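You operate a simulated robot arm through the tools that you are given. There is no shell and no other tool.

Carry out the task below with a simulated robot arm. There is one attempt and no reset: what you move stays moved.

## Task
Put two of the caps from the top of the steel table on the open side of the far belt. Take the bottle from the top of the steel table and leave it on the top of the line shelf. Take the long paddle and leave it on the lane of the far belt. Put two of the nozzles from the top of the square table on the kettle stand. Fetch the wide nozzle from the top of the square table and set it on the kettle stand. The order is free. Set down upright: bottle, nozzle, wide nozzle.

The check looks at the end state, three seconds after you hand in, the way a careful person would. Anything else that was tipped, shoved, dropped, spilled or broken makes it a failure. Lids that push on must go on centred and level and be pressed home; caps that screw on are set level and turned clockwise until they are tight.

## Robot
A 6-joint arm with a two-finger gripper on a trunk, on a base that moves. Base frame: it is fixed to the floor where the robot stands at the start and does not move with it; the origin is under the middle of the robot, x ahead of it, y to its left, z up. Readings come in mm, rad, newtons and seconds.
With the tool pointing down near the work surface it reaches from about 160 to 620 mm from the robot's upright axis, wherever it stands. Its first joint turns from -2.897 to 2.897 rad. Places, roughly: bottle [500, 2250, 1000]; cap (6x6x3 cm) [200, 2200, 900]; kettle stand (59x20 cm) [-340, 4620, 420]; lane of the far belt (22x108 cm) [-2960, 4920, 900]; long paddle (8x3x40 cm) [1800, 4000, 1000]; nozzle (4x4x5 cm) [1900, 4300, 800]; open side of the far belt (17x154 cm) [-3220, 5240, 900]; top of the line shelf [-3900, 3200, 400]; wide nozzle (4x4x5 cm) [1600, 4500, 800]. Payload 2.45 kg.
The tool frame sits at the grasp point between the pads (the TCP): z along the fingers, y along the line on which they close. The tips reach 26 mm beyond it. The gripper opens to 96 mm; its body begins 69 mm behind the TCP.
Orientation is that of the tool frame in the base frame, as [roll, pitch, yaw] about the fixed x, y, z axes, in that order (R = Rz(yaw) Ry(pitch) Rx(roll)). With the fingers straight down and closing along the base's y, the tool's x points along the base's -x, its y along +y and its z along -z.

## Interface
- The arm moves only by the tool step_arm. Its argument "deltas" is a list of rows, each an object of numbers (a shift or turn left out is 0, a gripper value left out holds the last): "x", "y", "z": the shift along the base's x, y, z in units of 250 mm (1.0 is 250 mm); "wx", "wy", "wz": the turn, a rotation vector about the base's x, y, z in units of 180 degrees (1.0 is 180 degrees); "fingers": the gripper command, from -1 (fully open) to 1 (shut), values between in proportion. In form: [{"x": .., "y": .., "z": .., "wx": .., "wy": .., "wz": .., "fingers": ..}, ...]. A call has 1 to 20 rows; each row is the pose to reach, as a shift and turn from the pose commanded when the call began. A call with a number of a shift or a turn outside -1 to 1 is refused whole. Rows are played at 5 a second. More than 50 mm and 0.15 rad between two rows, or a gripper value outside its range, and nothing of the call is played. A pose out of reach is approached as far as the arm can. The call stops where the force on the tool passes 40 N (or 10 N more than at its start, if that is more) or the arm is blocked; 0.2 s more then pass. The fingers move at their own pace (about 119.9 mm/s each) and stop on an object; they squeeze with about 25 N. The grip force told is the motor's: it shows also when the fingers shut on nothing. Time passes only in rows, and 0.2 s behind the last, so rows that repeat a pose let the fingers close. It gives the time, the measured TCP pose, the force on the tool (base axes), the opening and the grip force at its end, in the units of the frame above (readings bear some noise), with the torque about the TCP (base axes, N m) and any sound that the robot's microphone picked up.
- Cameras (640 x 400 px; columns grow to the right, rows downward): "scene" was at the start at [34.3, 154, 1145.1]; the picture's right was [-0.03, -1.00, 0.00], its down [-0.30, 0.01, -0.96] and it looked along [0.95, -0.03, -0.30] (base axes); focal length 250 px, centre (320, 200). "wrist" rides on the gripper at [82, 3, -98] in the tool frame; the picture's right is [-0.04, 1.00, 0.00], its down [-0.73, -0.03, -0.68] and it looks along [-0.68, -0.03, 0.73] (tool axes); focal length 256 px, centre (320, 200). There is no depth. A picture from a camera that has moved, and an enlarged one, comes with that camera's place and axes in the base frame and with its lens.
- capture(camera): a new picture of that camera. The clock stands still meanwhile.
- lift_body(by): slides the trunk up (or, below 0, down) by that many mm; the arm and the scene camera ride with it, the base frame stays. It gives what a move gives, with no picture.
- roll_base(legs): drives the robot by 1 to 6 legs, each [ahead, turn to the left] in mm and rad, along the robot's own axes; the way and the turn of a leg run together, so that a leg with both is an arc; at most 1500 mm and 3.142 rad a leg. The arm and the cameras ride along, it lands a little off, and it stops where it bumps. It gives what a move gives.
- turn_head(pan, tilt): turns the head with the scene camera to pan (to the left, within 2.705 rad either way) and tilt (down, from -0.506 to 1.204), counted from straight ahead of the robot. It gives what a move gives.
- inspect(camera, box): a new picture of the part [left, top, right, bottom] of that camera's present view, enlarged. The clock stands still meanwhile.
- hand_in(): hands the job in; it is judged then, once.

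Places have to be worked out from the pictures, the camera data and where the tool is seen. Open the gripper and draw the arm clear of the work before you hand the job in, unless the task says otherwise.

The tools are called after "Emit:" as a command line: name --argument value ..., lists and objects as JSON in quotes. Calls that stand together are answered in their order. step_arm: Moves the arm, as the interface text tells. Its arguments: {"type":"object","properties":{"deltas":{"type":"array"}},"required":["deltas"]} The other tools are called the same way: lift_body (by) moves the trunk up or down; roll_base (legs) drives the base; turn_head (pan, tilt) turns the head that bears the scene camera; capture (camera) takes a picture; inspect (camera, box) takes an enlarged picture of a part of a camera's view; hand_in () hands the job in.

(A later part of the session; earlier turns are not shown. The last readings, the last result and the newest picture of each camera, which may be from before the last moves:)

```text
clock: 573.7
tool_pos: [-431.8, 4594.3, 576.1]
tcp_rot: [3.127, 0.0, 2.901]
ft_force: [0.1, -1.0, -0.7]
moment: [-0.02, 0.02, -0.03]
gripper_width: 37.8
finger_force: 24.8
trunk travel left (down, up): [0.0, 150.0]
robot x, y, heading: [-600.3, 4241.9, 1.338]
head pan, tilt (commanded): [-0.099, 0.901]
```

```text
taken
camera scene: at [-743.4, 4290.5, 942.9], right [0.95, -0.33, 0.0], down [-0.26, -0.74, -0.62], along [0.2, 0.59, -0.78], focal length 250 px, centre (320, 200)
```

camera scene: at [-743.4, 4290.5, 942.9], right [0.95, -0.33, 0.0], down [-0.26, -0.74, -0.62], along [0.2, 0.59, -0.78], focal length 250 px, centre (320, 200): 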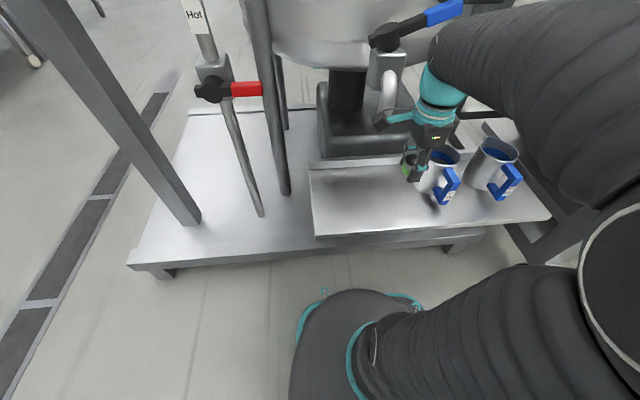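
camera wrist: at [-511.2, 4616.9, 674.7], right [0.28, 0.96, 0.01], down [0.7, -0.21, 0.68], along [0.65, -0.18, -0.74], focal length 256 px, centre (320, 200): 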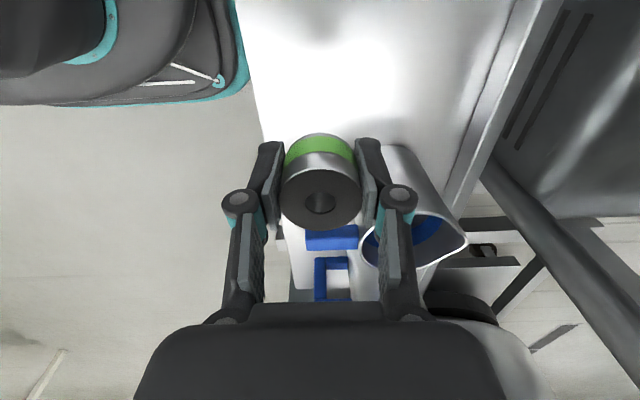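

Clear of the tap and mugs. Continue down to just above the stand.

Emit:
step_arm --deltas '[{"z": -0.1}, {"z": -0.2}, {"z": -0.3}, {"z": -0.36}, {"z": -0.4}, {"z": -0.4}]'

Emit:
inspect --camera "scene" --box '[300, 110, 480, 250]'

Emit:
capture --camera "wrist"

```text
clock: 575.1
tool_pos: [-432.0, 4595.4, 477.8]
tcp_rot: [3.128, -0.001, 2.901]
ft_force: [-0.2, -0.6, -0.6]
moment: [0.07, -0.01, -0.04]
gripper_width: 37.9
finger_force: 25.2
trunk travel left (down, up): [0.0, 150.0]
robot x, y, heading: [-602.2, 4243.5, 1.343]
head pan, tilt (commanded): [-0.099, 0.901]
```

```text
2.86 times, centred on (390, 180) of scene
camera zoom: at [-743.4, 4290.5, 942.9], right [0.95, -0.33, 0.0], down [-0.26, -0.74, -0.62], along [0.2, 0.59, -0.78], focal length 714 px, centre (120, 257)
```

zoom: 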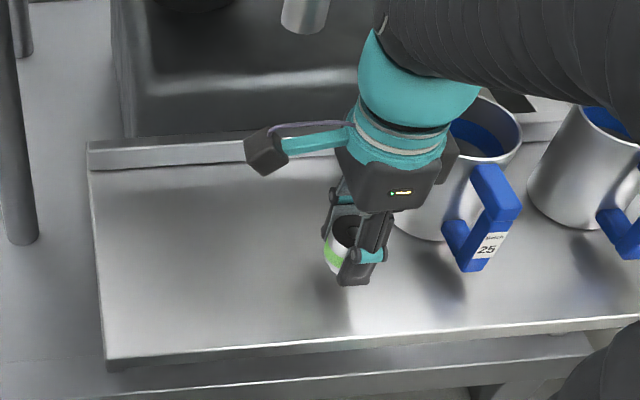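

```text
taken
camera wrist: at [-511.9, 4616.3, 576.4], right [0.28, 0.96, 0.01], down [0.7, -0.21, 0.68], along [0.65, -0.18, -0.74], focal length 256 px, centre (320, 200)
```

wrist: 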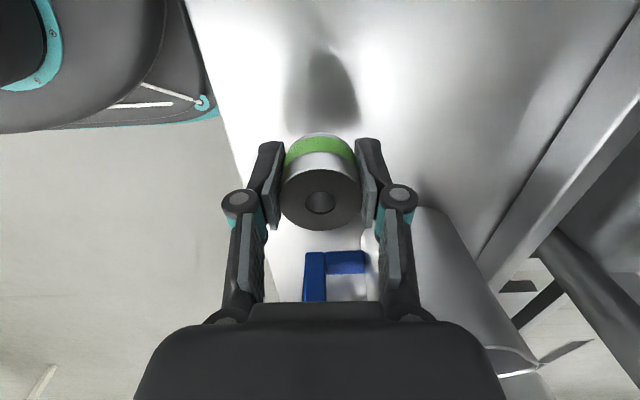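

Emit:
step_arm --deltas '[{"z": -0.02}, {"z": -0.04}, {"z": -0.04}]'

Emit:
step_arm --deltas '[{"z": -0.012}, {"z": -0.024}, {"z": -0.024}]'

```text
clock: 575.9
tool_pos: [-432.7, 4594.4, 469.1]
tcp_rot: [3.128, -0.003, 2.9]
ft_force: [-0.4, -0.2, -0.3]
moment: [0.0, 0.01, 0.02]
gripper_width: 37.9
finger_force: 25.1
trunk travel left (down, up): [0.0, 150.0]
robot x, y, heading: [-599.3, 4241.1, 1.337]
head pan, tilt (commanded): [-0.099, 0.901]
```

```text
clock: 576.7
tool_pos: [-431.9, 4592.8, 461.7]
tcp_rot: [3.128, -0.003, 2.901]
ft_force: [-0.2, 0.7, -0.7]
moment: [0.0, 0.01, -0.01]
gripper_width: 38.0
finger_force: 25.0
trunk travel left (down, up): [0.0, 150.0]
robot x, y, heading: [-601.5, 4240.5, 1.338]
head pan, tilt (commanded): [-0.099, 0.901]
```

Emit:
step_arm --deltas '[{"z": -0.01}, {"z": -0.02}, {"z": -0.02}]'

Emit:
step_arm --deltas '[{"z": -0.01}, {"z": -0.018}, {"z": -0.018}]'

Emit:
inspect --camera "scene" --box '[340, 140, 440, 220]'

```text
clock: 577.5
tool_pos: [-432.5, 4592.3, 457.5]
tcp_rot: [3.129, 0.0, 2.901]
ft_force: [-0.4, 1.0, -1.2]
moment: [-0.03, 0.0, 0.01]
gripper_width: 37.9
finger_force: 25.2
trunk travel left (down, up): [0.0, 150.0]
robot x, y, heading: [-603.2, 4240.7, 1.338]
head pan, tilt (commanded): [-0.099, 0.901]
```

```text
clock: 578.3
tool_pos: [-431.3, 4592.5, 453.2]
tcp_rot: [3.127, -0.001, 2.903]
ft_force: [-2.6, -1.4, 17.2]
moment: [-0.04, 0.04, 0.0]
gripper_width: 38.2
finger_force: 24.9
trunk travel left (down, up): [0.0, 150.0]
robot x, y, heading: [-604.8, 4238.9, 1.336]
head pan, tilt (commanded): [-0.099, 0.901]
```

```text
5.00 times, centred on (390, 180) of scene
camera zoom: at [-743.6, 4290.0, 943.0], right [0.95, -0.33, 0.0], down [-0.26, -0.74, -0.62], along [0.2, 0.59, -0.78], focal length 1249 px, centre (-30, 300)
```

zoom: 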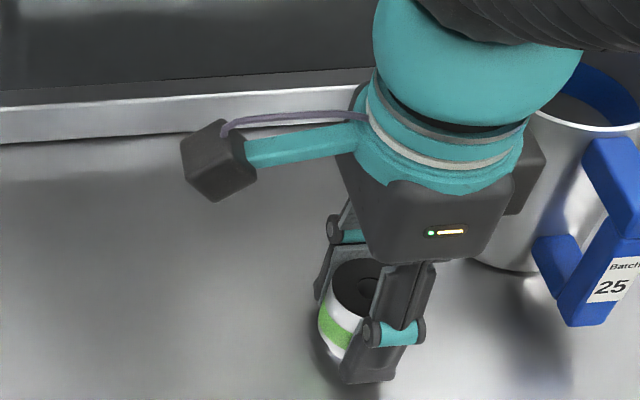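

Contact (17 N). I relieve and open the gripper, then rise.

Emit:
step_arm --deltas '[{"z": 0.005}, {"z": 0.006, "fingers": 0.1}, {"z": 0.006, "fingers": -0.1}, {"z": 0.006, "fingers": -0.4}, {"z": 0.006, "fingers": -0.8}, {"z": 0.006, "fingers": -0.8}]'

Emit:
capture --camera "wrist"

Emit:
inspect --camera "scene" --box '[340, 140, 440, 220]'

```text
clock: 579.7
tool_pos: [-432.6, 4593.7, 453.8]
tcp_rot: [3.127, -0.002, 2.901]
ft_force: [-1.1, -0.3, 0.3]
moment: [0.01, 0.0, 0.0]
gripper_width: 86.4
finger_force: 0.1
trunk travel left (down, up): [0.0, 150.0]
robot x, y, heading: [-598.1, 4240.5, 1.335]
head pan, tilt (commanded): [-0.099, 0.901]
```

```text
taken
camera wrist: at [-511.3, 4614.5, 552.3], right [0.28, 0.96, 0.01], down [0.7, -0.21, 0.68], along [0.65, -0.18, -0.74], focal length 256 px, centre (320, 200)
```

wrist: 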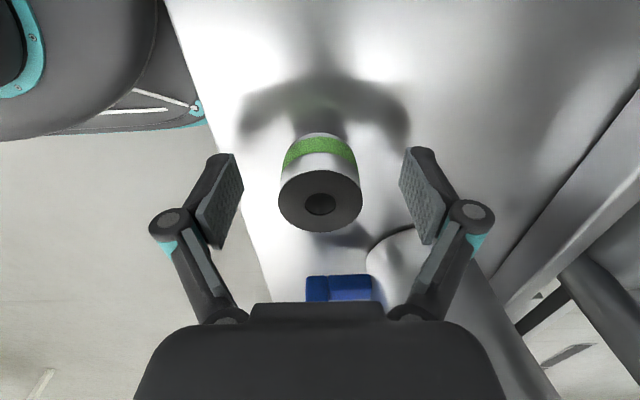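

```text
5.00 times, centred on (390, 180) of scene
camera zoom: at [-743.4, 4290.5, 942.9], right [0.95, -0.33, 0.0], down [-0.26, -0.74, -0.62], along [0.2, 0.59, -0.78], focal length 1249 px, centre (-30, 300)
```

zoom: 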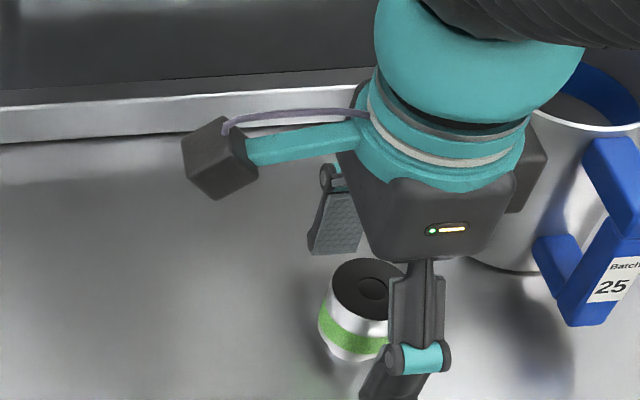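

Nozzle 1 stands upright. Rise straight up.

Emit:
step_arm --deltas '[{"z": 0.1}, {"z": 0.2}, {"z": 0.32}, {"z": 0.46}, {"z": 0.6}, {"z": 0.74}, {"z": 0.88}, {"z": 1.0}]'

Emit:
step_arm --deltas '[{"z": 0.14, "x": -0.02, "y": -0.05}, {"z": 0.28, "x": -0.06, "y": -0.15}, {"z": 0.4, "x": -0.1, "y": -0.28}, {"z": 0.44, "x": -0.15, "y": -0.4}, {"z": 0.44, "x": -0.15, "y": -0.4, "fingers": -1}]'

Emit:
lift_body --by 150

Emit:
capture --camera "scene"

```text
clock: 581.5
tool_pos: [-432.1, 4595.2, 701.2]
tcp_rot: [3.129, -0.001, 2.903]
ft_force: [0.1, 0.7, -0.4]
moment: [-0.01, 0.02, -0.02]
gripper_width: 86.4
finger_force: 0.1
trunk travel left (down, up): [0.0, 150.0]
robot x, y, heading: [-603.4, 4240.9, 1.342]
head pan, tilt (commanded): [-0.099, 0.901]
```

```text
clock: 582.7
tool_pos: [-471.6, 4492.7, 813.3]
tcp_rot: [3.127, -0.002, 2.899]
ft_force: [0.0, -0.6, 0.0]
moment: [-0.03, 0.03, 0.01]
gripper_width: 96.1
finger_force: 0.1
trunk travel left (down, up): [0.0, 150.0]
robot x, y, heading: [-605.2, 4243.6, 1.337]
head pan, tilt (commanded): [-0.099, 0.901]
```

```text
clock: 584.4
tool_pos: [-470.5, 4494.1, 964.0]
tcp_rot: [3.128, -0.004, 2.901]
ft_force: [-0.1, -0.5, 0.0]
moment: [-0.02, -0.01, 0.03]
gripper_width: 96.1
finger_force: 0.1
trunk travel left (down, up): [-150.0, 0.0]
robot x, y, heading: [-599.9, 4242.1, 1.339]
head pan, tilt (commanded): [-0.099, 0.901]
```

```text
taken
camera scene: at [-743.4, 4290.4, 1092.9], right [0.95, -0.33, 0.0], down [-0.26, -0.74, -0.62], along [0.2, 0.59, -0.78], focal length 250 px, centre (320, 200)
```

scene: 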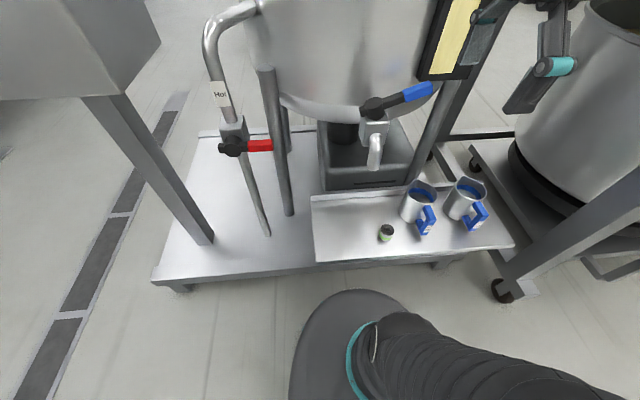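

Nozzle 1 stands on the stand. Next: the second green nozzle behind the left tub. I drive back to the square table's front.

Emit:
roll_base --legs '[[-450, 0], [0, -1.575], [1000, 0], [980, 0], [0, 1.42]]'

Emit:
turn_head --pan 0.0 --tilt 0.5

Emit:
capture --camera "scene"

```text
clock: 604.0
tool_pos: [1371.1, 3683.2, 963.1]
tcp_rot: [3.126, -0.001, 2.859]
ft_force: [-0.3, 0.0, -0.6]
moment: [-0.04, -0.03, -0.02]
gripper_width: 96.0
finger_force: 0.1
trunk travel left (down, up): [-150.0, 0.0]
robot x, y, heading: [1225.9, 3436.9, 1.301]
head pan, tilt (commanded): [-0.099, 0.901]
```

```text
clock: 604.8
tool_pos: [1371.0, 3685.0, 962.1]
tcp_rot: [3.128, -0.002, 2.861]
ft_force: [0.0, 0.0, -0.5]
moment: [-0.02, 0.02, 0.01]
gripper_width: 96.0
finger_force: 0.0
trunk travel left (down, up): [-150.0, 0.0]
robot x, y, heading: [1227.2, 3439.4, 1.295]
head pan, tilt (commanded): [0.0, 0.499]
```

```text
taken
camera scene: at [1086.5, 3509.4, 1126.7], right [0.96, -0.27, 0.0], down [-0.13, -0.46, -0.88], along [0.24, 0.85, -0.48], focal length 250 px, centre (320, 200)
```

scene: 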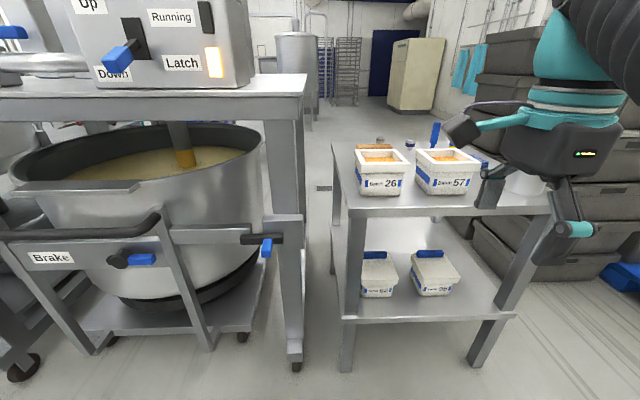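

Emit:
roll_base --legs '[[0, -0.32], [300, 0], [0, 0.35]]'

Emit:
turn_head --pan 0.0 --tilt 0.7

Emit:
capture --camera "scene"

Emit:
capture --camera "wrist"

```text
clock: 608.9
tool_pos: [1519.5, 3924.3, 962.6]
tcp_rot: [3.127, -0.002, 2.898]
ft_force: [-0.8, 0.4, -0.1]
moment: [0.02, -0.02, 0.04]
gripper_width: 95.8
finger_force: 0.1
trunk travel left (down, up): [-150.0, 0.0]
robot x, y, heading: [1390.6, 3674.7, 1.332]
head pan, tilt (commanded): [0.0, 0.499]
```

```text
clock: 609.6
tool_pos: [1519.5, 3926.0, 963.1]
tcp_rot: [3.127, -0.001, 2.897]
ft_force: [-0.2, 0.6, -0.4]
moment: [0.04, -0.01, 0.03]
gripper_width: 96.3
finger_force: 0.0
trunk travel left (down, up): [-150.0, 0.0]
robot x, y, heading: [1387.9, 3676.0, 1.332]
head pan, tilt (commanded): [0.0, 0.7]
```

```text
taken
camera scene: at [1240.2, 3734.6, 1109.1], right [0.97, -0.23, 0.0], down [-0.15, -0.63, -0.77], along [0.18, 0.74, -0.64], focal length 250 px, centre (320, 200)
```

scene: 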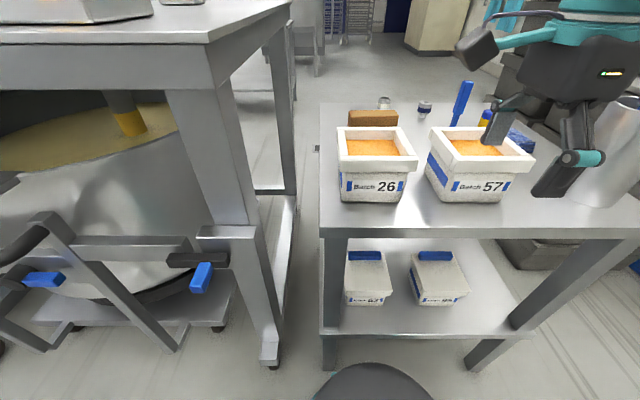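

```text
taken
camera wrist: at [1439.3, 3947.4, 1061.8], right [0.28, 0.96, 0.01], down [0.7, -0.22, 0.68], along [0.65, -0.18, -0.74], focal length 256 px, centre (320, 200)
```

wrist: 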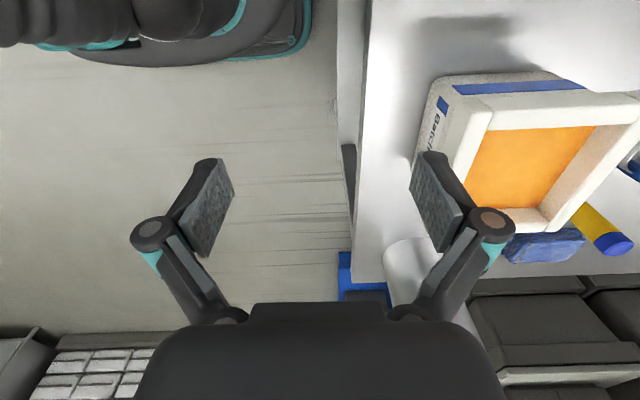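

Green nozzle 2 is at ≈(1459,4251), ~100 mm behind the left tub's rim (z≈912). I swing the gripper over the tub at z≈963 with the tool rotated so fingers and camera clear the tub.

Emit:
step_arm --deltas '[{"x": -0.03, "y": 0.15, "wz": 0.028}, {"x": -0.06, "y": 0.31, "wz": 0.056}, {"x": -0.09, "y": 0.47, "wz": 0.084}, {"x": -0.12, "y": 0.63, "wz": 0.112}, {"x": -0.15, "y": 0.79, "wz": 0.14}, {"x": -0.18, "y": 0.95, "wz": 0.168}, {"x": -0.18, "y": 0.95, "wz": 0.168}]'

Emit:
step_arm --deltas '[{"x": -0.03, "y": 0.15}, {"x": -0.062, "y": 0.35}, {"x": -0.062, "y": 0.35}]'

Emit:
capture --camera "wrist"

Emit:
capture --camera "scene"

```text
clock: 611.2
tool_pos: [1478.2, 4164.2, 964.7]
tcp_rot: [3.127, -0.002, -2.86]
ft_force: [0.2, -0.4, 1.1]
moment: [0.04, 0.01, -0.02]
gripper_width: 95.7
finger_force: 0.0
trunk travel left (down, up): [-150.0, 0.0]
robot x, y, heading: [1388.2, 3671.6, 1.334]
head pan, tilt (commanded): [0.0, 0.7]
```

```text
refused: row 2 steps farther than a row can; nothing moved
```

```text
taken
camera wrist: at [1398.2, 4144.1, 1063.6], right [-0.24, 0.97, 0.01], down [0.72, 0.17, 0.68], along [0.66, 0.17, -0.74], focal length 256 px, centre (320, 200)
```

wrist: 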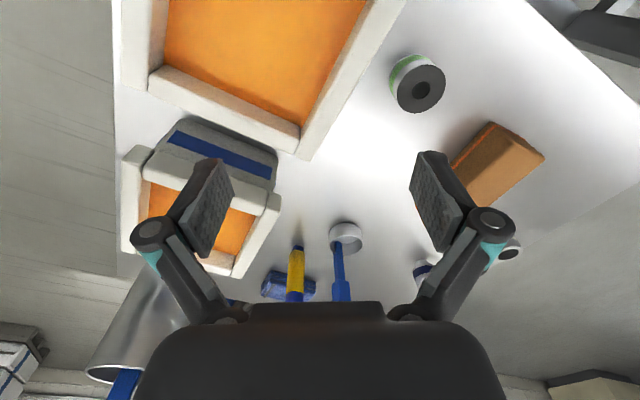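

```text
taken
camera scene: at [1240.2, 3734.6, 1109.1], right [0.97, -0.23, 0.0], down [-0.15, -0.63, -0.76], along [0.18, 0.74, -0.64], focal length 250 px, centre (320, 200)
```

scene: 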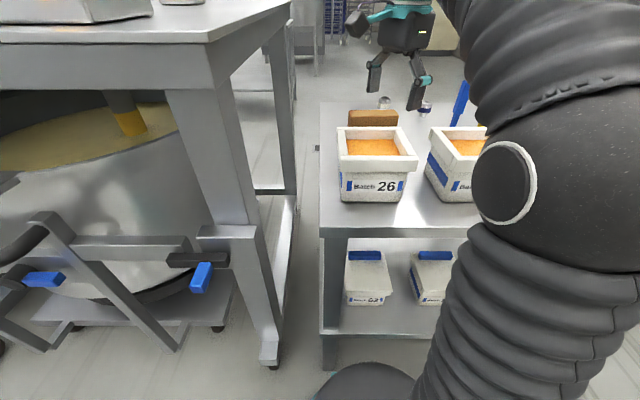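

Emit:
step_arm --deltas '[{"x": -0.048, "y": 0.17}, {"x": -0.097, "y": 0.34}, {"x": -0.097, "y": 0.34, "z": -0.15}, {"x": -0.097, "y": 0.34, "z": -0.28}, {"x": -0.097, "y": 0.34, "z": -0.28}]'

Emit:
capture --camera "wrist"

```text
clock: 612.4
tool_pos: [1453.8, 4249.7, 892.7]
tcp_rot: [3.128, -0.002, -2.859]
ft_force: [-0.1, 0.1, 0.7]
moment: [-0.01, -0.02, 0.01]
gripper_width: 96.0
finger_force: 0.0
trunk travel left (down, up): [-150.0, 0.0]
robot x, y, heading: [1384.8, 3675.5, 1.338]
head pan, tilt (commanded): [0.0, 0.7]
```

```text
taken
camera wrist: at [1375.1, 4228.9, 990.9], right [-0.24, 0.97, 0.01], down [0.72, 0.17, 0.68], along [0.66, 0.17, -0.74], focal length 256 px, centre (320, 200)
```

wrist: 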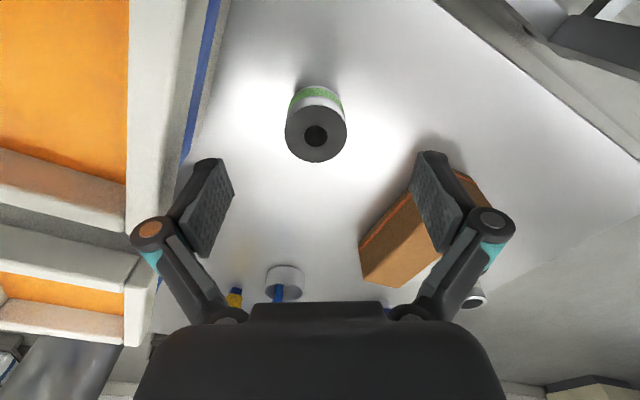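

Emit:
step_arm --deltas '[{"x": -0.01, "y": -0.01, "z": -0.1}, {"x": -0.01, "y": -0.01, "z": -0.19}, {"x": -0.01, "y": -0.01, "z": -0.23}, {"x": -0.01, "y": -0.01, "z": -0.23}]'

Emit:
capture --camera "wrist"

```text
clock: 613.4
tool_pos: [1446.7, 4247.1, 833.4]
tcp_rot: [3.128, -0.001, -2.857]
ft_force: [0.4, 0.3, -0.1]
moment: [-0.04, 0.02, 0.01]
gripper_width: 96.1
finger_force: 0.1
trunk travel left (down, up): [-150.0, 0.0]
robot x, y, heading: [1389.4, 3675.0, 1.334]
head pan, tilt (commanded): [0.0, 0.7]
```

```text
taken
camera wrist: at [1368.0, 4225.7, 932.8], right [-0.24, 0.97, 0.01], down [0.72, 0.17, 0.68], along [0.66, 0.17, -0.74], focal length 256 px, centre (320, 200)
```

wrist: 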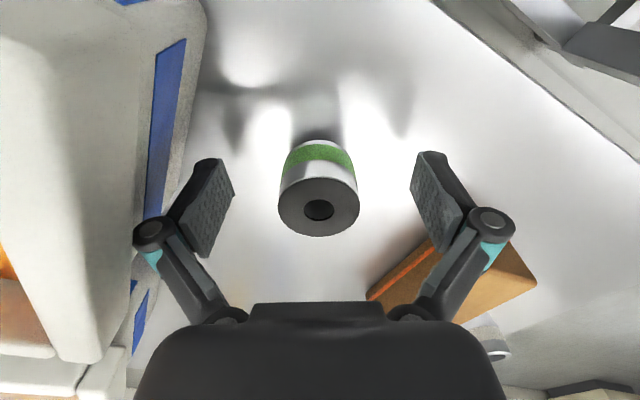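

Aligned. Close and lift.

Emit:
step_arm --deltas '[{"x": 0.01, "fingers": 0.0}, {"x": 0.01, "fingers": 1}, {"x": 0.01, "fingers": 1}, {"x": 0.01, "fingers": 1}]'

Emit:
step_arm --deltas '[{"z": 0.06}, {"z": 0.2}, {"z": 0.36}, {"z": 0.52}, {"z": 0.54}]'

Emit:
capture --camera "wrist"

```text
clock: 614.4
tool_pos: [1450.9, 4245.7, 835.4]
tcp_rot: [3.128, -0.002, -2.86]
ft_force: [-0.3, 0.8, 0.7]
moment: [0.04, -0.01, 0.0]
gripper_width: 38.9
finger_force: 24.5
trunk travel left (down, up): [-150.0, 0.0]
robot x, y, heading: [1384.3, 3675.0, 1.332]
head pan, tilt (commanded): [0.0, 0.7]
```

```text
clock: 615.6
tool_pos: [1451.6, 4245.7, 970.0]
tcp_rot: [3.126, -0.002, -2.858]
ft_force: [0.7, 0.5, -0.7]
moment: [0.06, -0.01, -0.01]
gripper_width: 38.8
finger_force: 25.0
trunk travel left (down, up): [-150.0, 0.0]
robot x, y, heading: [1386.8, 3672.4, 1.333]
head pan, tilt (commanded): [0.0, 0.7]
```

```text
taken
camera wrist: at [1371.0, 4224.8, 1069.0], right [-0.24, 0.97, 0.01], down [0.72, 0.17, 0.68], along [0.66, 0.17, -0.74], focal length 256 px, centre (320, 200)
```

wrist: 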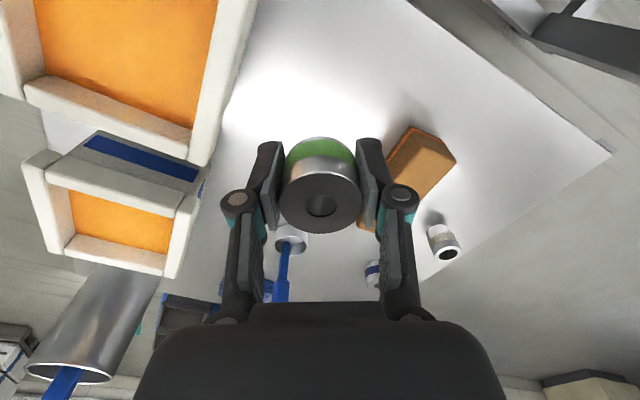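

Nozzle 2 held (38.8 mm). I bring it back over the tub, rising slightly.

Emit:
step_arm --deltas '[{"x": 0.02, "y": -0.14, "z": 0.02}, {"x": 0.05, "y": -0.3, "z": 0.05}, {"x": 0.08, "y": -0.48, "z": 0.08}, {"x": 0.1, "y": -0.66, "z": 0.08}, {"x": 0.12, "y": -0.84, "z": 0.08}, {"x": 0.13, "y": -0.98, "z": 0.08}, {"x": 0.13, "y": -0.98, "z": 0.08}]'

Emit:
roll_base --legs '[[-330, 0], [0, 1.6]]'

```text
clock: 617.2
tool_pos: [1484.1, 4001.3, 988.5]
tcp_rot: [3.129, 0.0, -2.861]
ft_force: [-0.5, 0.2, -0.8]
moment: [0.02, -0.01, -0.02]
gripper_width: 39.1
finger_force: 24.9
trunk travel left (down, up): [-150.0, 0.0]
robot x, y, heading: [1382.4, 3675.8, 1.335]
head pan, tilt (commanded): [0.0, 0.7]
```

```text
clock: 623.2
tool_pos: [981.1, 3451.6, 988.3]
tcp_rot: [3.128, -0.003, -1.294]
ft_force: [0.0, 0.8, -0.1]
moment: [0.01, -0.02, 0.0]
gripper_width: 39.0
finger_force: 25.2
trunk travel left (down, up): [-150.0, 0.0]
robot x, y, heading: [1308.8, 3355.0, 2.896]
head pan, tilt (commanded): [0.0, 0.7]
```

Emit:
roll_base --legs '[[0, 0.026], [1050, 0], [1010, 0], [0, -1.58]]'

```text
clock: 637.8
tool_pos: [-633.9, 4117.1, 987.8]
tcp_rot: [3.129, -0.001, -2.856]
ft_force: [-0.5, 0.2, -1.0]
moment: [-0.04, 0.0, 0.0]
gripper_width: 38.6
finger_force: 24.6
trunk travel left (down, up): [-150.0, 0.0]
robot x, y, heading: [-727.9, 3783.9, 1.344]
head pan, tilt (commanded): [0.0, 0.7]
```

Emit:
roll_base --legs '[[470, 0]]'

Emit:
turn_head --pan -0.1 --tilt 0.9

Emit:
capture --camera "scene"

```text
clock: 640.6
tool_pos: [-525.1, 4591.4, 987.2]
tcp_rot: [3.127, -0.002, -2.849]
ft_force: [-0.6, -0.9, -1.5]
moment: [0.03, 0.0, -0.01]
gripper_width: 38.8
finger_force: 24.5
trunk travel left (down, up): [-150.0, 0.0]
robot x, y, heading: [-620.2, 4261.6, 1.341]
head pan, tilt (commanded): [0.0, 0.7]
```

```text
clock: 641.4
tool_pos: [-525.3, 4591.5, 988.1]
tcp_rot: [3.128, -0.004, -2.851]
ft_force: [-0.8, -0.2, -1.3]
moment: [-0.03, -0.02, 0.02]
gripper_width: 38.9
finger_force: 25.0
trunk travel left (down, up): [-150.0, 0.0]
robot x, y, heading: [-617.4, 4264.8, 1.347]
head pan, tilt (commanded): [-0.099, 0.901]
```

```text
taken
camera scene: at [-760.7, 4310.9, 1093.0], right [0.95, -0.32, 0.0], down [-0.25, -0.74, -0.62], along [0.2, 0.59, -0.78], focal length 250 px, centre (320, 200)
```

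scene: 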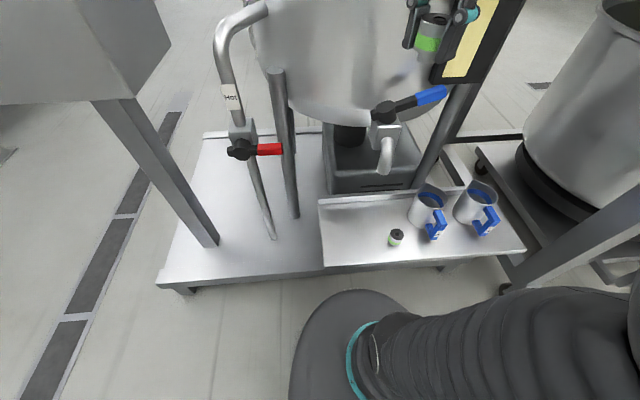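

Emit:
lift_body --by -150

Emit:
step_arm --deltas '[{"x": 0.007, "y": 0.025, "wz": -0.0423}, {"x": 0.014, "y": 0.05, "wz": -0.0846}, {"x": 0.021, "y": 0.075, "wz": -0.1269}, {"x": 0.028, "y": 0.1, "wz": -0.1692}, {"x": 0.028, "y": 0.1, "z": -0.14, "wz": -0.1692}, {"x": 0.028, "y": 0.1, "z": -0.28, "wz": -0.1692}, {"x": 0.028, "y": 0.1, "z": -0.42, "wz": -0.1692}, {"x": 0.028, "y": 0.1, "z": -0.56, "wz": -0.1692}, {"x": 0.028, "y": 0.1, "z": -0.7, "wz": -0.1692}, {"x": 0.028, "y": 0.1, "z": -0.84, "wz": -0.1692}, {"x": 0.028, "y": 0.1, "z": -0.96, "wz": -0.1692}, {"x": 0.028, "y": 0.1, "z": -0.96, "wz": -0.1692}]'

Emit:
capture --camera "wrist"

Emit:
capture --camera "scene"

```text
clock: 643.1
tool_pos: [-524.7, 4591.5, 837.5]
tcp_rot: [3.127, -0.002, -2.85]
ft_force: [-0.1, 0.5, -1.6]
moment: [-0.01, -0.02, -0.01]
gripper_width: 38.7
finger_force: 25.4
trunk travel left (down, up): [0.0, 150.0]
robot x, y, heading: [-621.4, 4269.0, 1.344]
head pan, tilt (commanded): [-0.099, 0.901]
```

```text
clock: 645.7
tool_pos: [-518.3, 4619.6, 597.7]
tcp_rot: [3.127, -0.001, 2.901]
ft_force: [0.1, -0.2, -0.7]
moment: [-0.01, 0.0, -0.03]
gripper_width: 38.7
finger_force: 25.1
trunk travel left (down, up): [0.0, 150.0]
robot x, y, heading: [-619.2, 4261.7, 1.346]
head pan, tilt (commanded): [-0.099, 0.901]
```

```text
taken
camera wrist: at [-598.2, 4640.0, 696.4], right [0.28, 0.96, 0.01], down [0.7, -0.21, 0.68], along [0.65, -0.18, -0.74], focal length 256 px, centre (320, 200)
```

wrist: 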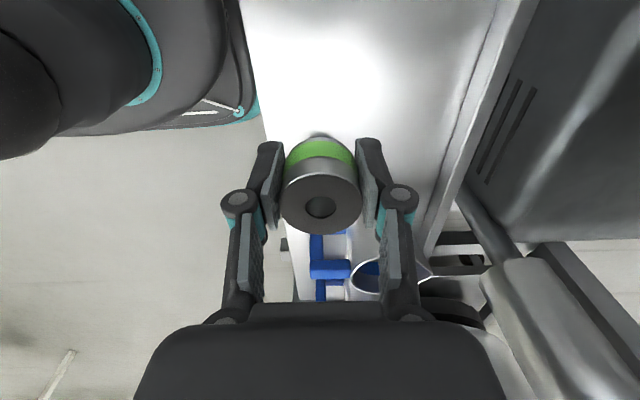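

```text
taken
camera scene: at [-760.7, 4310.8, 942.9], right [0.95, -0.32, 0.0], down [-0.25, -0.74, -0.62], along [0.2, 0.59, -0.78], focal length 250 px, centre (320, 200)
```

scene: 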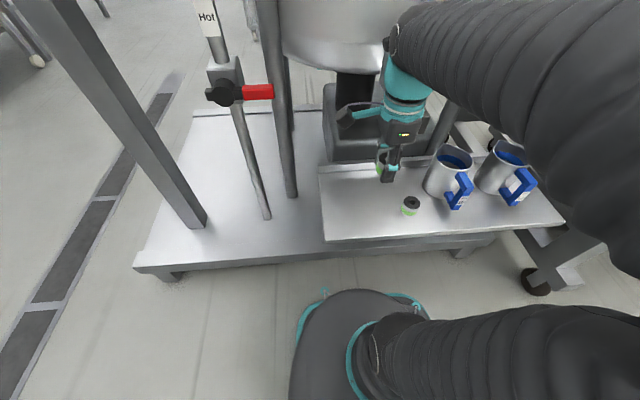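

Position is right (90 mm left of nozzle 1). Continue down.

Emit:
step_arm --deltas '[{"z": -0.12}, {"z": -0.24}, {"z": -0.36}, {"z": -0.46}, {"z": -0.53}, {"z": -0.53}]'

Emit:
inspect --camera "scene" --box '[320, 120, 480, 240]'

Emit:
step_arm --deltas '[{"z": -0.012}, {"z": -0.024}, {"z": -0.024}]'

```text
clock: 647.1
tool_pos: [-518.7, 4616.5, 464.3]
tcp_rot: [3.13, -0.001, 2.902]
ft_force: [-1.1, -0.7, -0.6]
moment: [0.01, 0.01, 0.01]
gripper_width: 38.3
finger_force: 25.2
trunk travel left (down, up): [0.0, 150.0]
robot x, y, heading: [-618.2, 4261.3, 1.339]
head pan, tilt (commanded): [-0.099, 0.901]
```

```text
3.33 times, centred on (400, 180) of scene
camera zoom: at [-760.7, 4310.9, 942.9], right [0.95, -0.32, 0.0], down [-0.25, -0.74, -0.62], along [0.2, 0.59, -0.78], focal length 832 px, centre (53, 267)
```

zoom: 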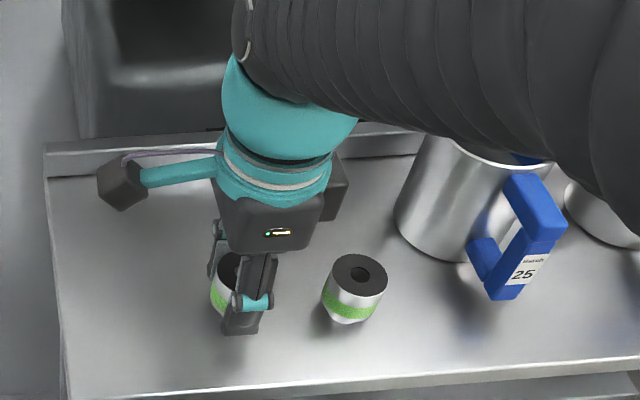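

```text
clock: 647.9
tool_pos: [-517.6, 4616.6, 459.6]
tcp_rot: [3.127, -0.003, 2.899]
ft_force: [-0.6, 0.2, 0.1]
moment: [0.01, -0.01, -0.01]
gripper_width: 38.7
finger_force: 24.8
trunk travel left (down, up): [0.0, 150.0]
robot x, y, heading: [-615.3, 4263.7, 1.347]
head pan, tilt (commanded): [-0.099, 0.901]
```

Emit:
step_arm --deltas '[{"z": -0.01}, {"z": -0.02}, {"z": -0.02}]'

Emit:
step_arm --deltas '[{"z": -0.006}, {"z": -0.012}, {"z": -0.012}]'

```text
clock: 648.7
tool_pos: [-517.1, 4615.3, 454.1]
tcp_rot: [3.128, -0.002, 2.901]
ft_force: [-0.4, -1.0, -1.2]
moment: [-0.01, 0.0, -0.04]
gripper_width: 38.7
finger_force: 25.1
trunk travel left (down, up): [0.0, 150.0]
robot x, y, heading: [-623.1, 4263.3, 1.341]
head pan, tilt (commanded): [-0.099, 0.901]
```

```text
clock: 649.5
tool_pos: [-517.0, 4616.9, 451.7]
tcp_rot: [3.125, -0.001, 2.9]
ft_force: [0.8, -1.1, 16.5]
moment: [-0.05, -0.1, -0.11]
gripper_width: 38.7
finger_force: 24.9
trunk travel left (down, up): [0.0, 150.0]
robot x, y, heading: [-615.5, 4262.7, 1.343]
head pan, tilt (commanded): [-0.099, 0.901]
```

Contact. Relieve, open and rise.

Emit:
step_arm --deltas '[{"z": 0.006}, {"z": 0.007, "fingers": 0.1}, {"z": 0.007, "fingers": -0.1}, {"z": 0.007, "fingers": -0.4}, {"z": 0.007, "fingers": -0.8}, {"z": 0.007, "fingers": -0.8}]'

Emit:
step_arm --deltas '[{"z": 0.1}, {"z": 0.2}, {"z": 0.32}, {"z": 0.46}, {"z": 0.6}, {"z": 0.74}, {"z": 0.88}, {"z": 1.0}]'

Emit:
step_arm --deltas '[{"z": 0.14, "x": -0.02, "y": -0.08}, {"z": 0.28, "x": -0.04, "y": -0.2}, {"z": 0.42, "x": -0.06, "y": -0.34}, {"z": 0.44, "x": -0.08, "y": -0.46}, {"z": 0.44, "x": -0.08, "y": -0.46, "fingers": -1}]'

Emit:
lift_body --by 150

Emit:
capture --camera "scene"

Emit:
inspect --camera "scene" --box '[300, 170, 540, 290]'

```text
clock: 650.9
tool_pos: [-517.2, 4616.7, 451.9]
tcp_rot: [3.127, 0.0, 2.902]
ft_force: [-0.9, 0.0, 0.3]
moment: [-0.01, -0.03, 0.04]
gripper_width: 86.3
finger_force: 0.1
trunk travel left (down, up): [0.0, 150.0]
robot x, y, heading: [-619.8, 4263.9, 1.343]
head pan, tilt (commanded): [-0.099, 0.901]
```

```text
clock: 652.7
tool_pos: [-516.2, 4616.4, 705.1]
tcp_rot: [3.13, -0.003, 2.901]
ft_force: [0.3, -0.7, 0.5]
moment: [-0.04, -0.02, 0.0]
gripper_width: 86.5
finger_force: 0.0
trunk travel left (down, up): [0.0, 150.0]
robot x, y, heading: [-621.2, 4264.8, 1.341]
head pan, tilt (commanded): [-0.099, 0.901]
```

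```text
clock: 653.9
tool_pos: [-539.1, 4499.9, 812.0]
tcp_rot: [3.129, -0.001, 2.901]
ft_force: [-0.4, 0.4, -0.3]
moment: [-0.02, 0.0, -0.01]
gripper_width: 95.9
finger_force: 0.0
trunk travel left (down, up): [0.0, 150.0]
robot x, y, heading: [-615.5, 4261.7, 1.343]
head pan, tilt (commanded): [-0.099, 0.901]
```

```text
clock: 655.7
tool_pos: [-539.4, 4499.7, 961.7]
tcp_rot: [3.126, -0.002, 2.901]
ft_force: [0.2, 0.9, 0.0]
moment: [0.0, -0.02, 0.0]
gripper_width: 96.2
finger_force: 0.0
trunk travel left (down, up): [-150.0, 0.0]
robot x, y, heading: [-619.9, 4265.0, 1.348]
head pan, tilt (commanded): [-0.099, 0.901]
```

```text
taken
camera scene: at [-760.7, 4310.8, 1092.9], right [0.95, -0.32, 0.0], down [-0.25, -0.74, -0.62], along [0.2, 0.59, -0.78], focal length 250 px, centre (320, 200)
```

scene: 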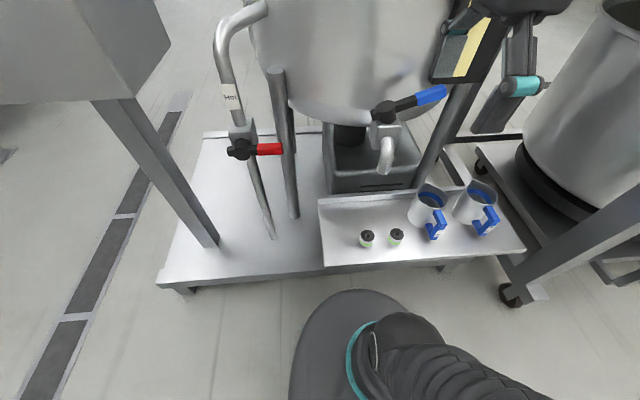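

```text
2.67 times, centred on (420, 230) of scene
camera zoom: at [-760.7, 4310.8, 1092.9], right [0.95, -0.32, 0.0], down [-0.25, -0.74, -0.62], along [0.2, 0.59, -0.78], focal length 666 px, centre (53, 120)
```

zoom: 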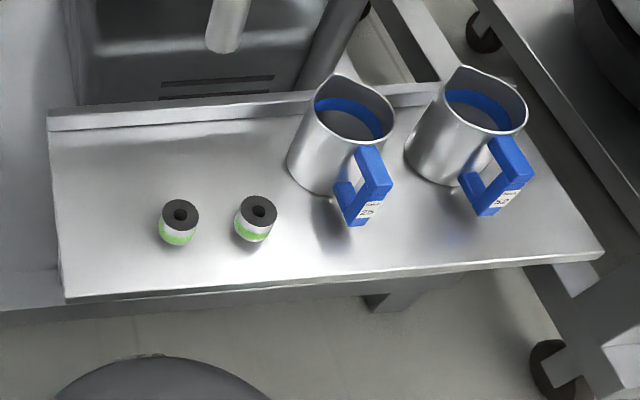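

Two nozzles are placed upright. Next the wide nozzle: back to the table's right-front corner.

Emit:
roll_base --legs '[[-450, 0], [0, -1.665], [1450, 0]]'

```text
clock: 669.3
tool_pos: [836.5, 3199.7, 960.9]
tcp_rot: [3.127, -0.003, 1.205]
ft_force: [-0.5, 0.5, -0.1]
moment: [-0.01, 0.02, 0.01]
gripper_width: 96.0
finger_force: 0.0
trunk travel left (down, up): [-150.0, 0.0]
robot x, y, heading: [610.8, 3309.6, -0.347]
head pan, tilt (commanded): [-0.099, 0.901]
```

Emit:
roll_base --legs '[[0, 0.5], [930, 0], [900, 0], [0, 1.95]]'

Emit:
turn_head --pan 0.2 --tilt 0.5

Emit:
capture --camera "scene"

```text
clock: 684.7
tool_pos: [2354.2, 3807.1, 961.7]
tcp_rot: [3.127, -0.002, -2.657]
ft_force: [0.7, 0.0, 1.0]
moment: [0.0, -0.02, -0.01]
gripper_width: 96.0
finger_force: 0.1
trunk travel left (down, up): [-150.0, 0.0]
robot x, y, heading: [2455.1, 3576.8, 2.066]
head pan, tilt (commanded): [-0.099, 0.901]
```

```text
clock: 685.5
tool_pos: [2354.2, 3807.7, 961.1]
tcp_rot: [3.129, -0.003, -2.659]
ft_force: [-1.3, 0.2, 0.6]
moment: [0.0, -0.05, -0.04]
gripper_width: 95.8
finger_force: 0.0
trunk travel left (down, up): [-150.0, 0.0]
robot x, y, heading: [2448.9, 3579.6, 2.066]
head pan, tilt (commanded): [0.201, 0.499]
```

```text
taken
camera scene: at [2284.6, 3517.3, 1126.7], right [0.77, 0.64, 0.0], down [0.31, -0.37, -0.88], along [-0.56, 0.67, -0.48], focal length 250 px, centre (320, 200)
```

scene: 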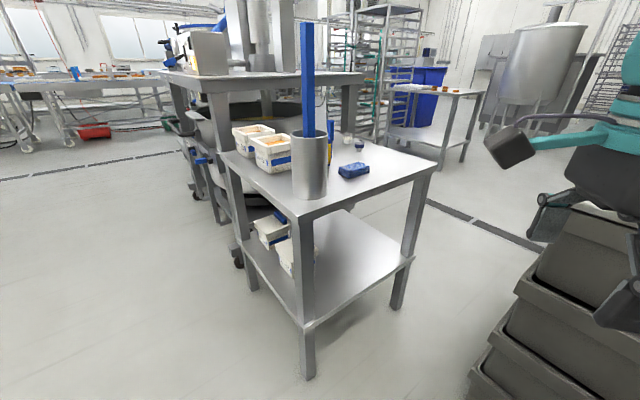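

Emit:
roll_base --legs '[[0, 0.05], [475, 0]]'

Emit:
turn_head --pan 0.35 --tilt 0.6

Emit:
capture --camera "scene"

Emit:
inspect --camera "scene" --box '[300, 110, 480, 230]'

```text
clock: 688.8
tool_pos: [2099.1, 4205.9, 961.0]
tcp_rot: [3.127, -0.002, -2.611]
ft_force: [-0.3, -0.2, -0.2]
moment: [-0.03, 0.0, 0.05]
gripper_width: 96.0
finger_force: 0.0
trunk travel left (down, up): [-150.0, 0.0]
robot x, y, heading: [2206.5, 3980.2, 2.116]
head pan, tilt (commanded): [0.201, 0.499]
```

```text
clock: 689.5
tool_pos: [2098.1, 4206.0, 962.1]
tcp_rot: [3.127, -0.001, -2.612]
ft_force: [-0.4, -0.4, -0.6]
moment: [0.0, -0.01, -0.03]
gripper_width: 96.0
finger_force: 0.1
trunk travel left (down, up): [-150.0, 0.0]
robot x, y, heading: [2207.3, 3983.0, 2.117]
head pan, tilt (commanded): [0.351, 0.6]
```

```text
taken
camera scene: at [2035.4, 3901.4, 1117.7], right [0.63, 0.78, 0.0], down [0.44, -0.35, -0.83], along [-0.64, 0.52, -0.56], focal length 250 px, centre (320, 200)
```

scene: 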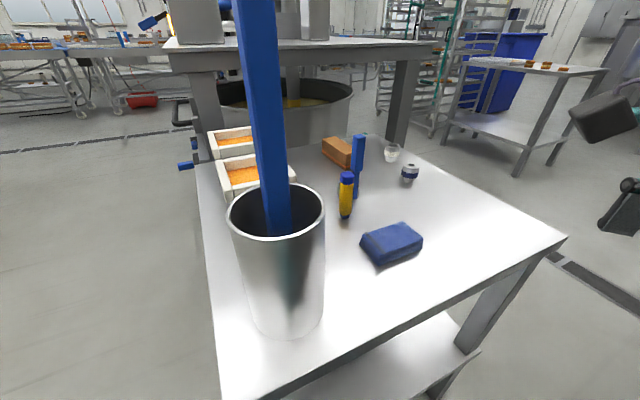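

```text
3.33 times, centred on (390, 170) of scene
camera zoom: at [2035.4, 3901.4, 1117.7], right [0.63, 0.78, 0.0], down [0.44, -0.35, -0.83], along [-0.64, 0.52, -0.56], focal length 832 px, centre (87, 300)
```

zoom: 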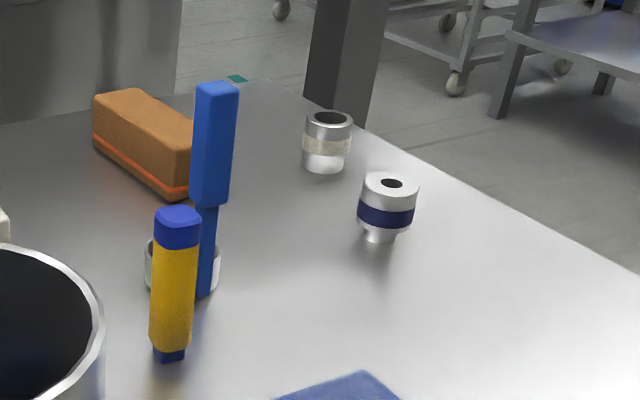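

Wide nozzle ≈(1635,4490), blue nozzle ≈(1742,4425) close to the direct line, so I'll approach with the tool pointing more northward (h≈1.85) and tilted ~50°. First rotate and move over the table.

Emit:
step_arm --deltas '[{"x": -0.088, "y": 0.055, "wz": 0.0467}, {"x": -0.176, "y": 0.11, "wz": 0.0933}, {"x": -0.264, "y": 0.165, "wz": 0.14}, {"x": -0.352, "y": 0.22, "wz": 0.1867}, {"x": -0.44, "y": 0.275, "wz": 0.2333}, {"x": -0.528, "y": 0.33, "wz": 0.28}, {"x": -0.616, "y": 0.386, "wz": 0.3267}, {"x": -0.704, "y": 0.441, "wz": 0.3733}, {"x": -0.792, "y": 0.496, "wz": 0.42}, {"x": -0.792, "y": 0.496, "wz": 0.42}]'

Emit:
step_arm --deltas '[{"x": -0.12, "y": 0.06, "wx": 0.0445, "wy": 0.0128}, {"x": -0.24, "y": 0.12, "wx": 0.089, "wy": 0.0256}, {"x": -0.36, "y": 0.18, "wx": 0.1335, "wy": 0.0384}, {"x": -0.48, "y": 0.24, "wx": 0.178, "wy": 0.0511}, {"x": -0.6, "y": 0.3, "wx": 0.2225, "wy": 0.0639}, {"x": -0.7, "y": 0.36, "wx": 0.267, "wy": 0.0767}, {"x": -0.7, "y": 0.36, "wx": 0.267, "wy": 0.0767}]'

Emit:
capture --camera "wrist"

Emit:
capture --camera "scene"

```text
clock: 691.7
tool_pos: [1899.9, 4329.1, 962.0]
tcp_rot: [3.129, -0.001, -1.29]
ft_force: [-0.5, -0.4, -0.9]
moment: [0.06, 0.0, 0.01]
gripper_width: 96.1
finger_force: 0.0
trunk travel left (down, up): [-150.0, 0.0]
robot x, y, heading: [2205.2, 3979.3, 2.11]
head pan, tilt (commanded): [0.351, 0.6]
```

```text
clock: 693.3
tool_pos: [1727.2, 4420.4, 960.5]
tcp_rot: [3.129, 0.872, -1.292]
ft_force: [-0.4, -0.1, 0.0]
moment: [-0.01, -0.01, 0.02]
gripper_width: 96.2
finger_force: 0.0
trunk travel left (down, up): [-150.0, 0.0]
robot x, y, heading: [2208.1, 3981.5, 2.116]
head pan, tilt (commanded): [0.351, 0.6]
```

```text
taken
camera wrist: at [1758.8, 4298.3, 961.5], right [-0.96, -0.26, 0.04], down [0.05, -0.04, 1.0], along [-0.26, 0.96, 0.05], focal length 256 px, centre (320, 200)
```

wrist: 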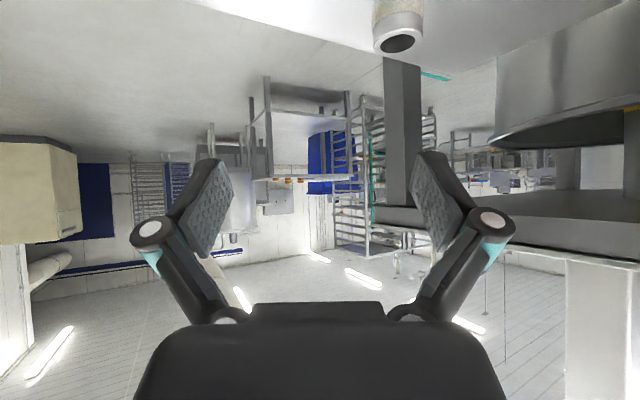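

```text
taken
camera scene: at [2035.2, 3901.4, 1117.7], right [0.63, 0.78, 0.0], down [0.44, -0.35, -0.83], along [-0.64, 0.52, -0.56], focal length 250 px, centre (320, 200)
```

scene: 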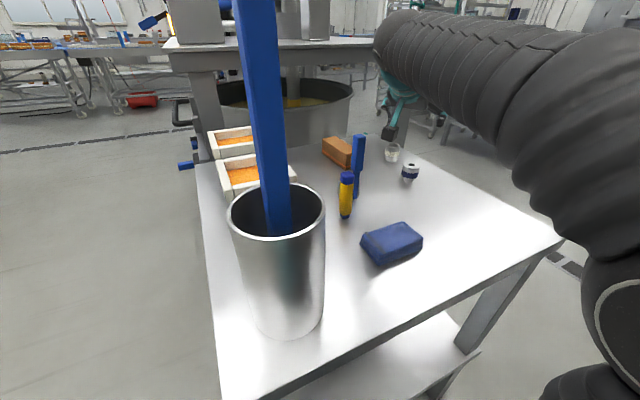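

Wide nozzle top at ≈(1636,4486). I move over it and start lowering.

Emit:
step_arm --deltas '[{"x": -0.09, "y": 0.062}, {"x": -0.18, "y": 0.124, "z": -0.02}, {"x": -0.27, "y": 0.186, "z": -0.06}, {"x": -0.36, "y": 0.248, "z": -0.1}, {"x": -0.36, "y": 0.248, "z": -0.12}]'

Emit:
capture --camera "wrist"

Emit:
capture --camera "scene"

```text
clock: 694.5
tool_pos: [1636.4, 4481.8, 933.9]
tcp_rot: [3.127, 0.872, -1.294]
ft_force: [0.2, -0.7, 0.4]
moment: [0.0, -0.05, -0.02]
gripper_width: 96.1
finger_force: 0.2
trunk travel left (down, up): [-150.0, 0.0]
robot x, y, heading: [2208.0, 3981.6, 2.119]
head pan, tilt (commanded): [0.351, 0.6]
```

```text
taken
camera wrist: at [1668.6, 4358.9, 934.2], right [-0.96, -0.26, 0.04], down [0.05, -0.03, 1.0], along [-0.26, 0.96, 0.05], focal length 256 px, centre (320, 200)
```

wrist: 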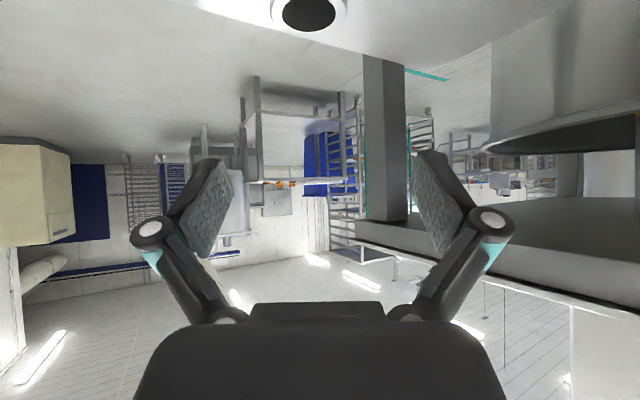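

```text
taken
camera scene: at [2035.2, 3901.4, 1117.7], right [0.63, 0.78, 0.0], down [0.44, -0.35, -0.82], along [-0.64, 0.52, -0.57], focal length 250 px, centre (320, 200)
```

scene: 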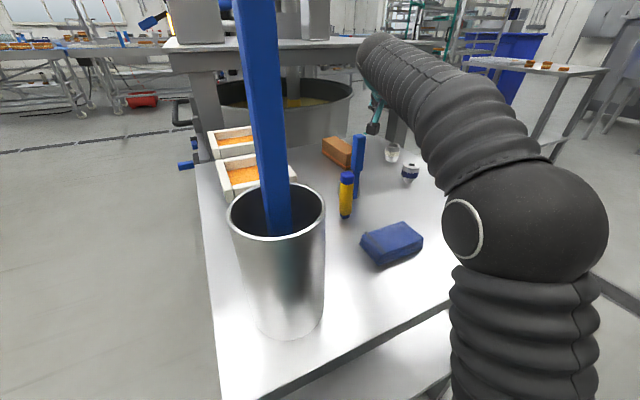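

Everything aligned (nozzle centre 5 mm ahead of the TCP). I lower straight down with the trunk by 100 mm.

Emit:
lift_body --by -70

Emit:
capture --camera "wrist"

Emit:
capture --camera "scene"

```text
clock: 695.6
tool_pos: [1636.0, 4481.5, 863.7]
tcp_rot: [3.128, 0.87, -1.292]
ft_force: [-0.6, 0.2, 0.5]
moment: [0.0, 0.02, 0.04]
gripper_width: 95.6
finger_force: 0.0
trunk travel left (down, up): [-80.0, 70.0]
robot x, y, heading: [2208.6, 3981.4, 2.116]
head pan, tilt (commanded): [0.351, 0.6]
```

```text
taken
camera wrist: at [1668.7, 4358.8, 864.4], right [-0.96, -0.26, 0.04], down [0.05, -0.03, 1.0], along [-0.26, 0.96, 0.05], focal length 256 px, centre (320, 200)
```

wrist: 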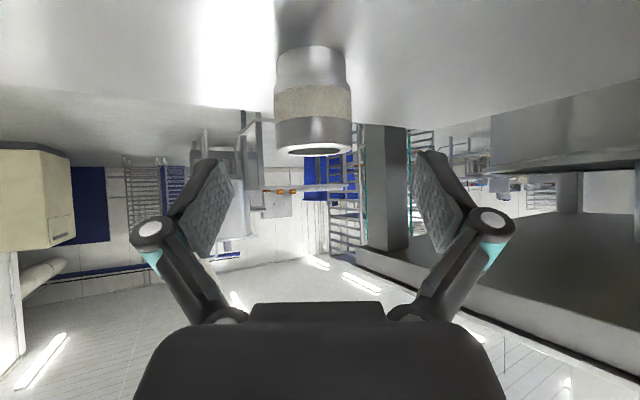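

```text
taken
camera scene: at [2035.2, 3901.4, 1047.7], right [0.63, 0.78, 0.0], down [0.44, -0.35, -0.82], along [-0.64, 0.52, -0.57], focal length 250 px, centre (320, 200)
```

scene: 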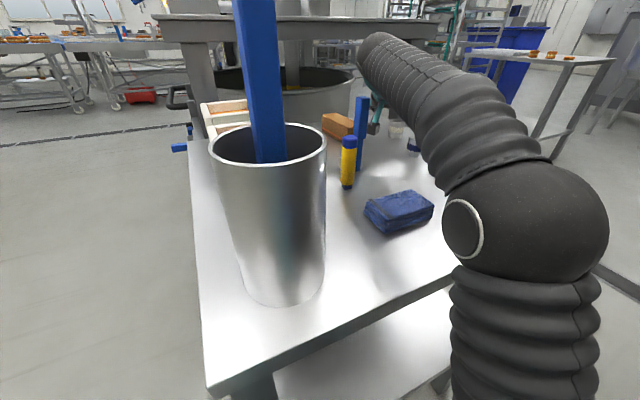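

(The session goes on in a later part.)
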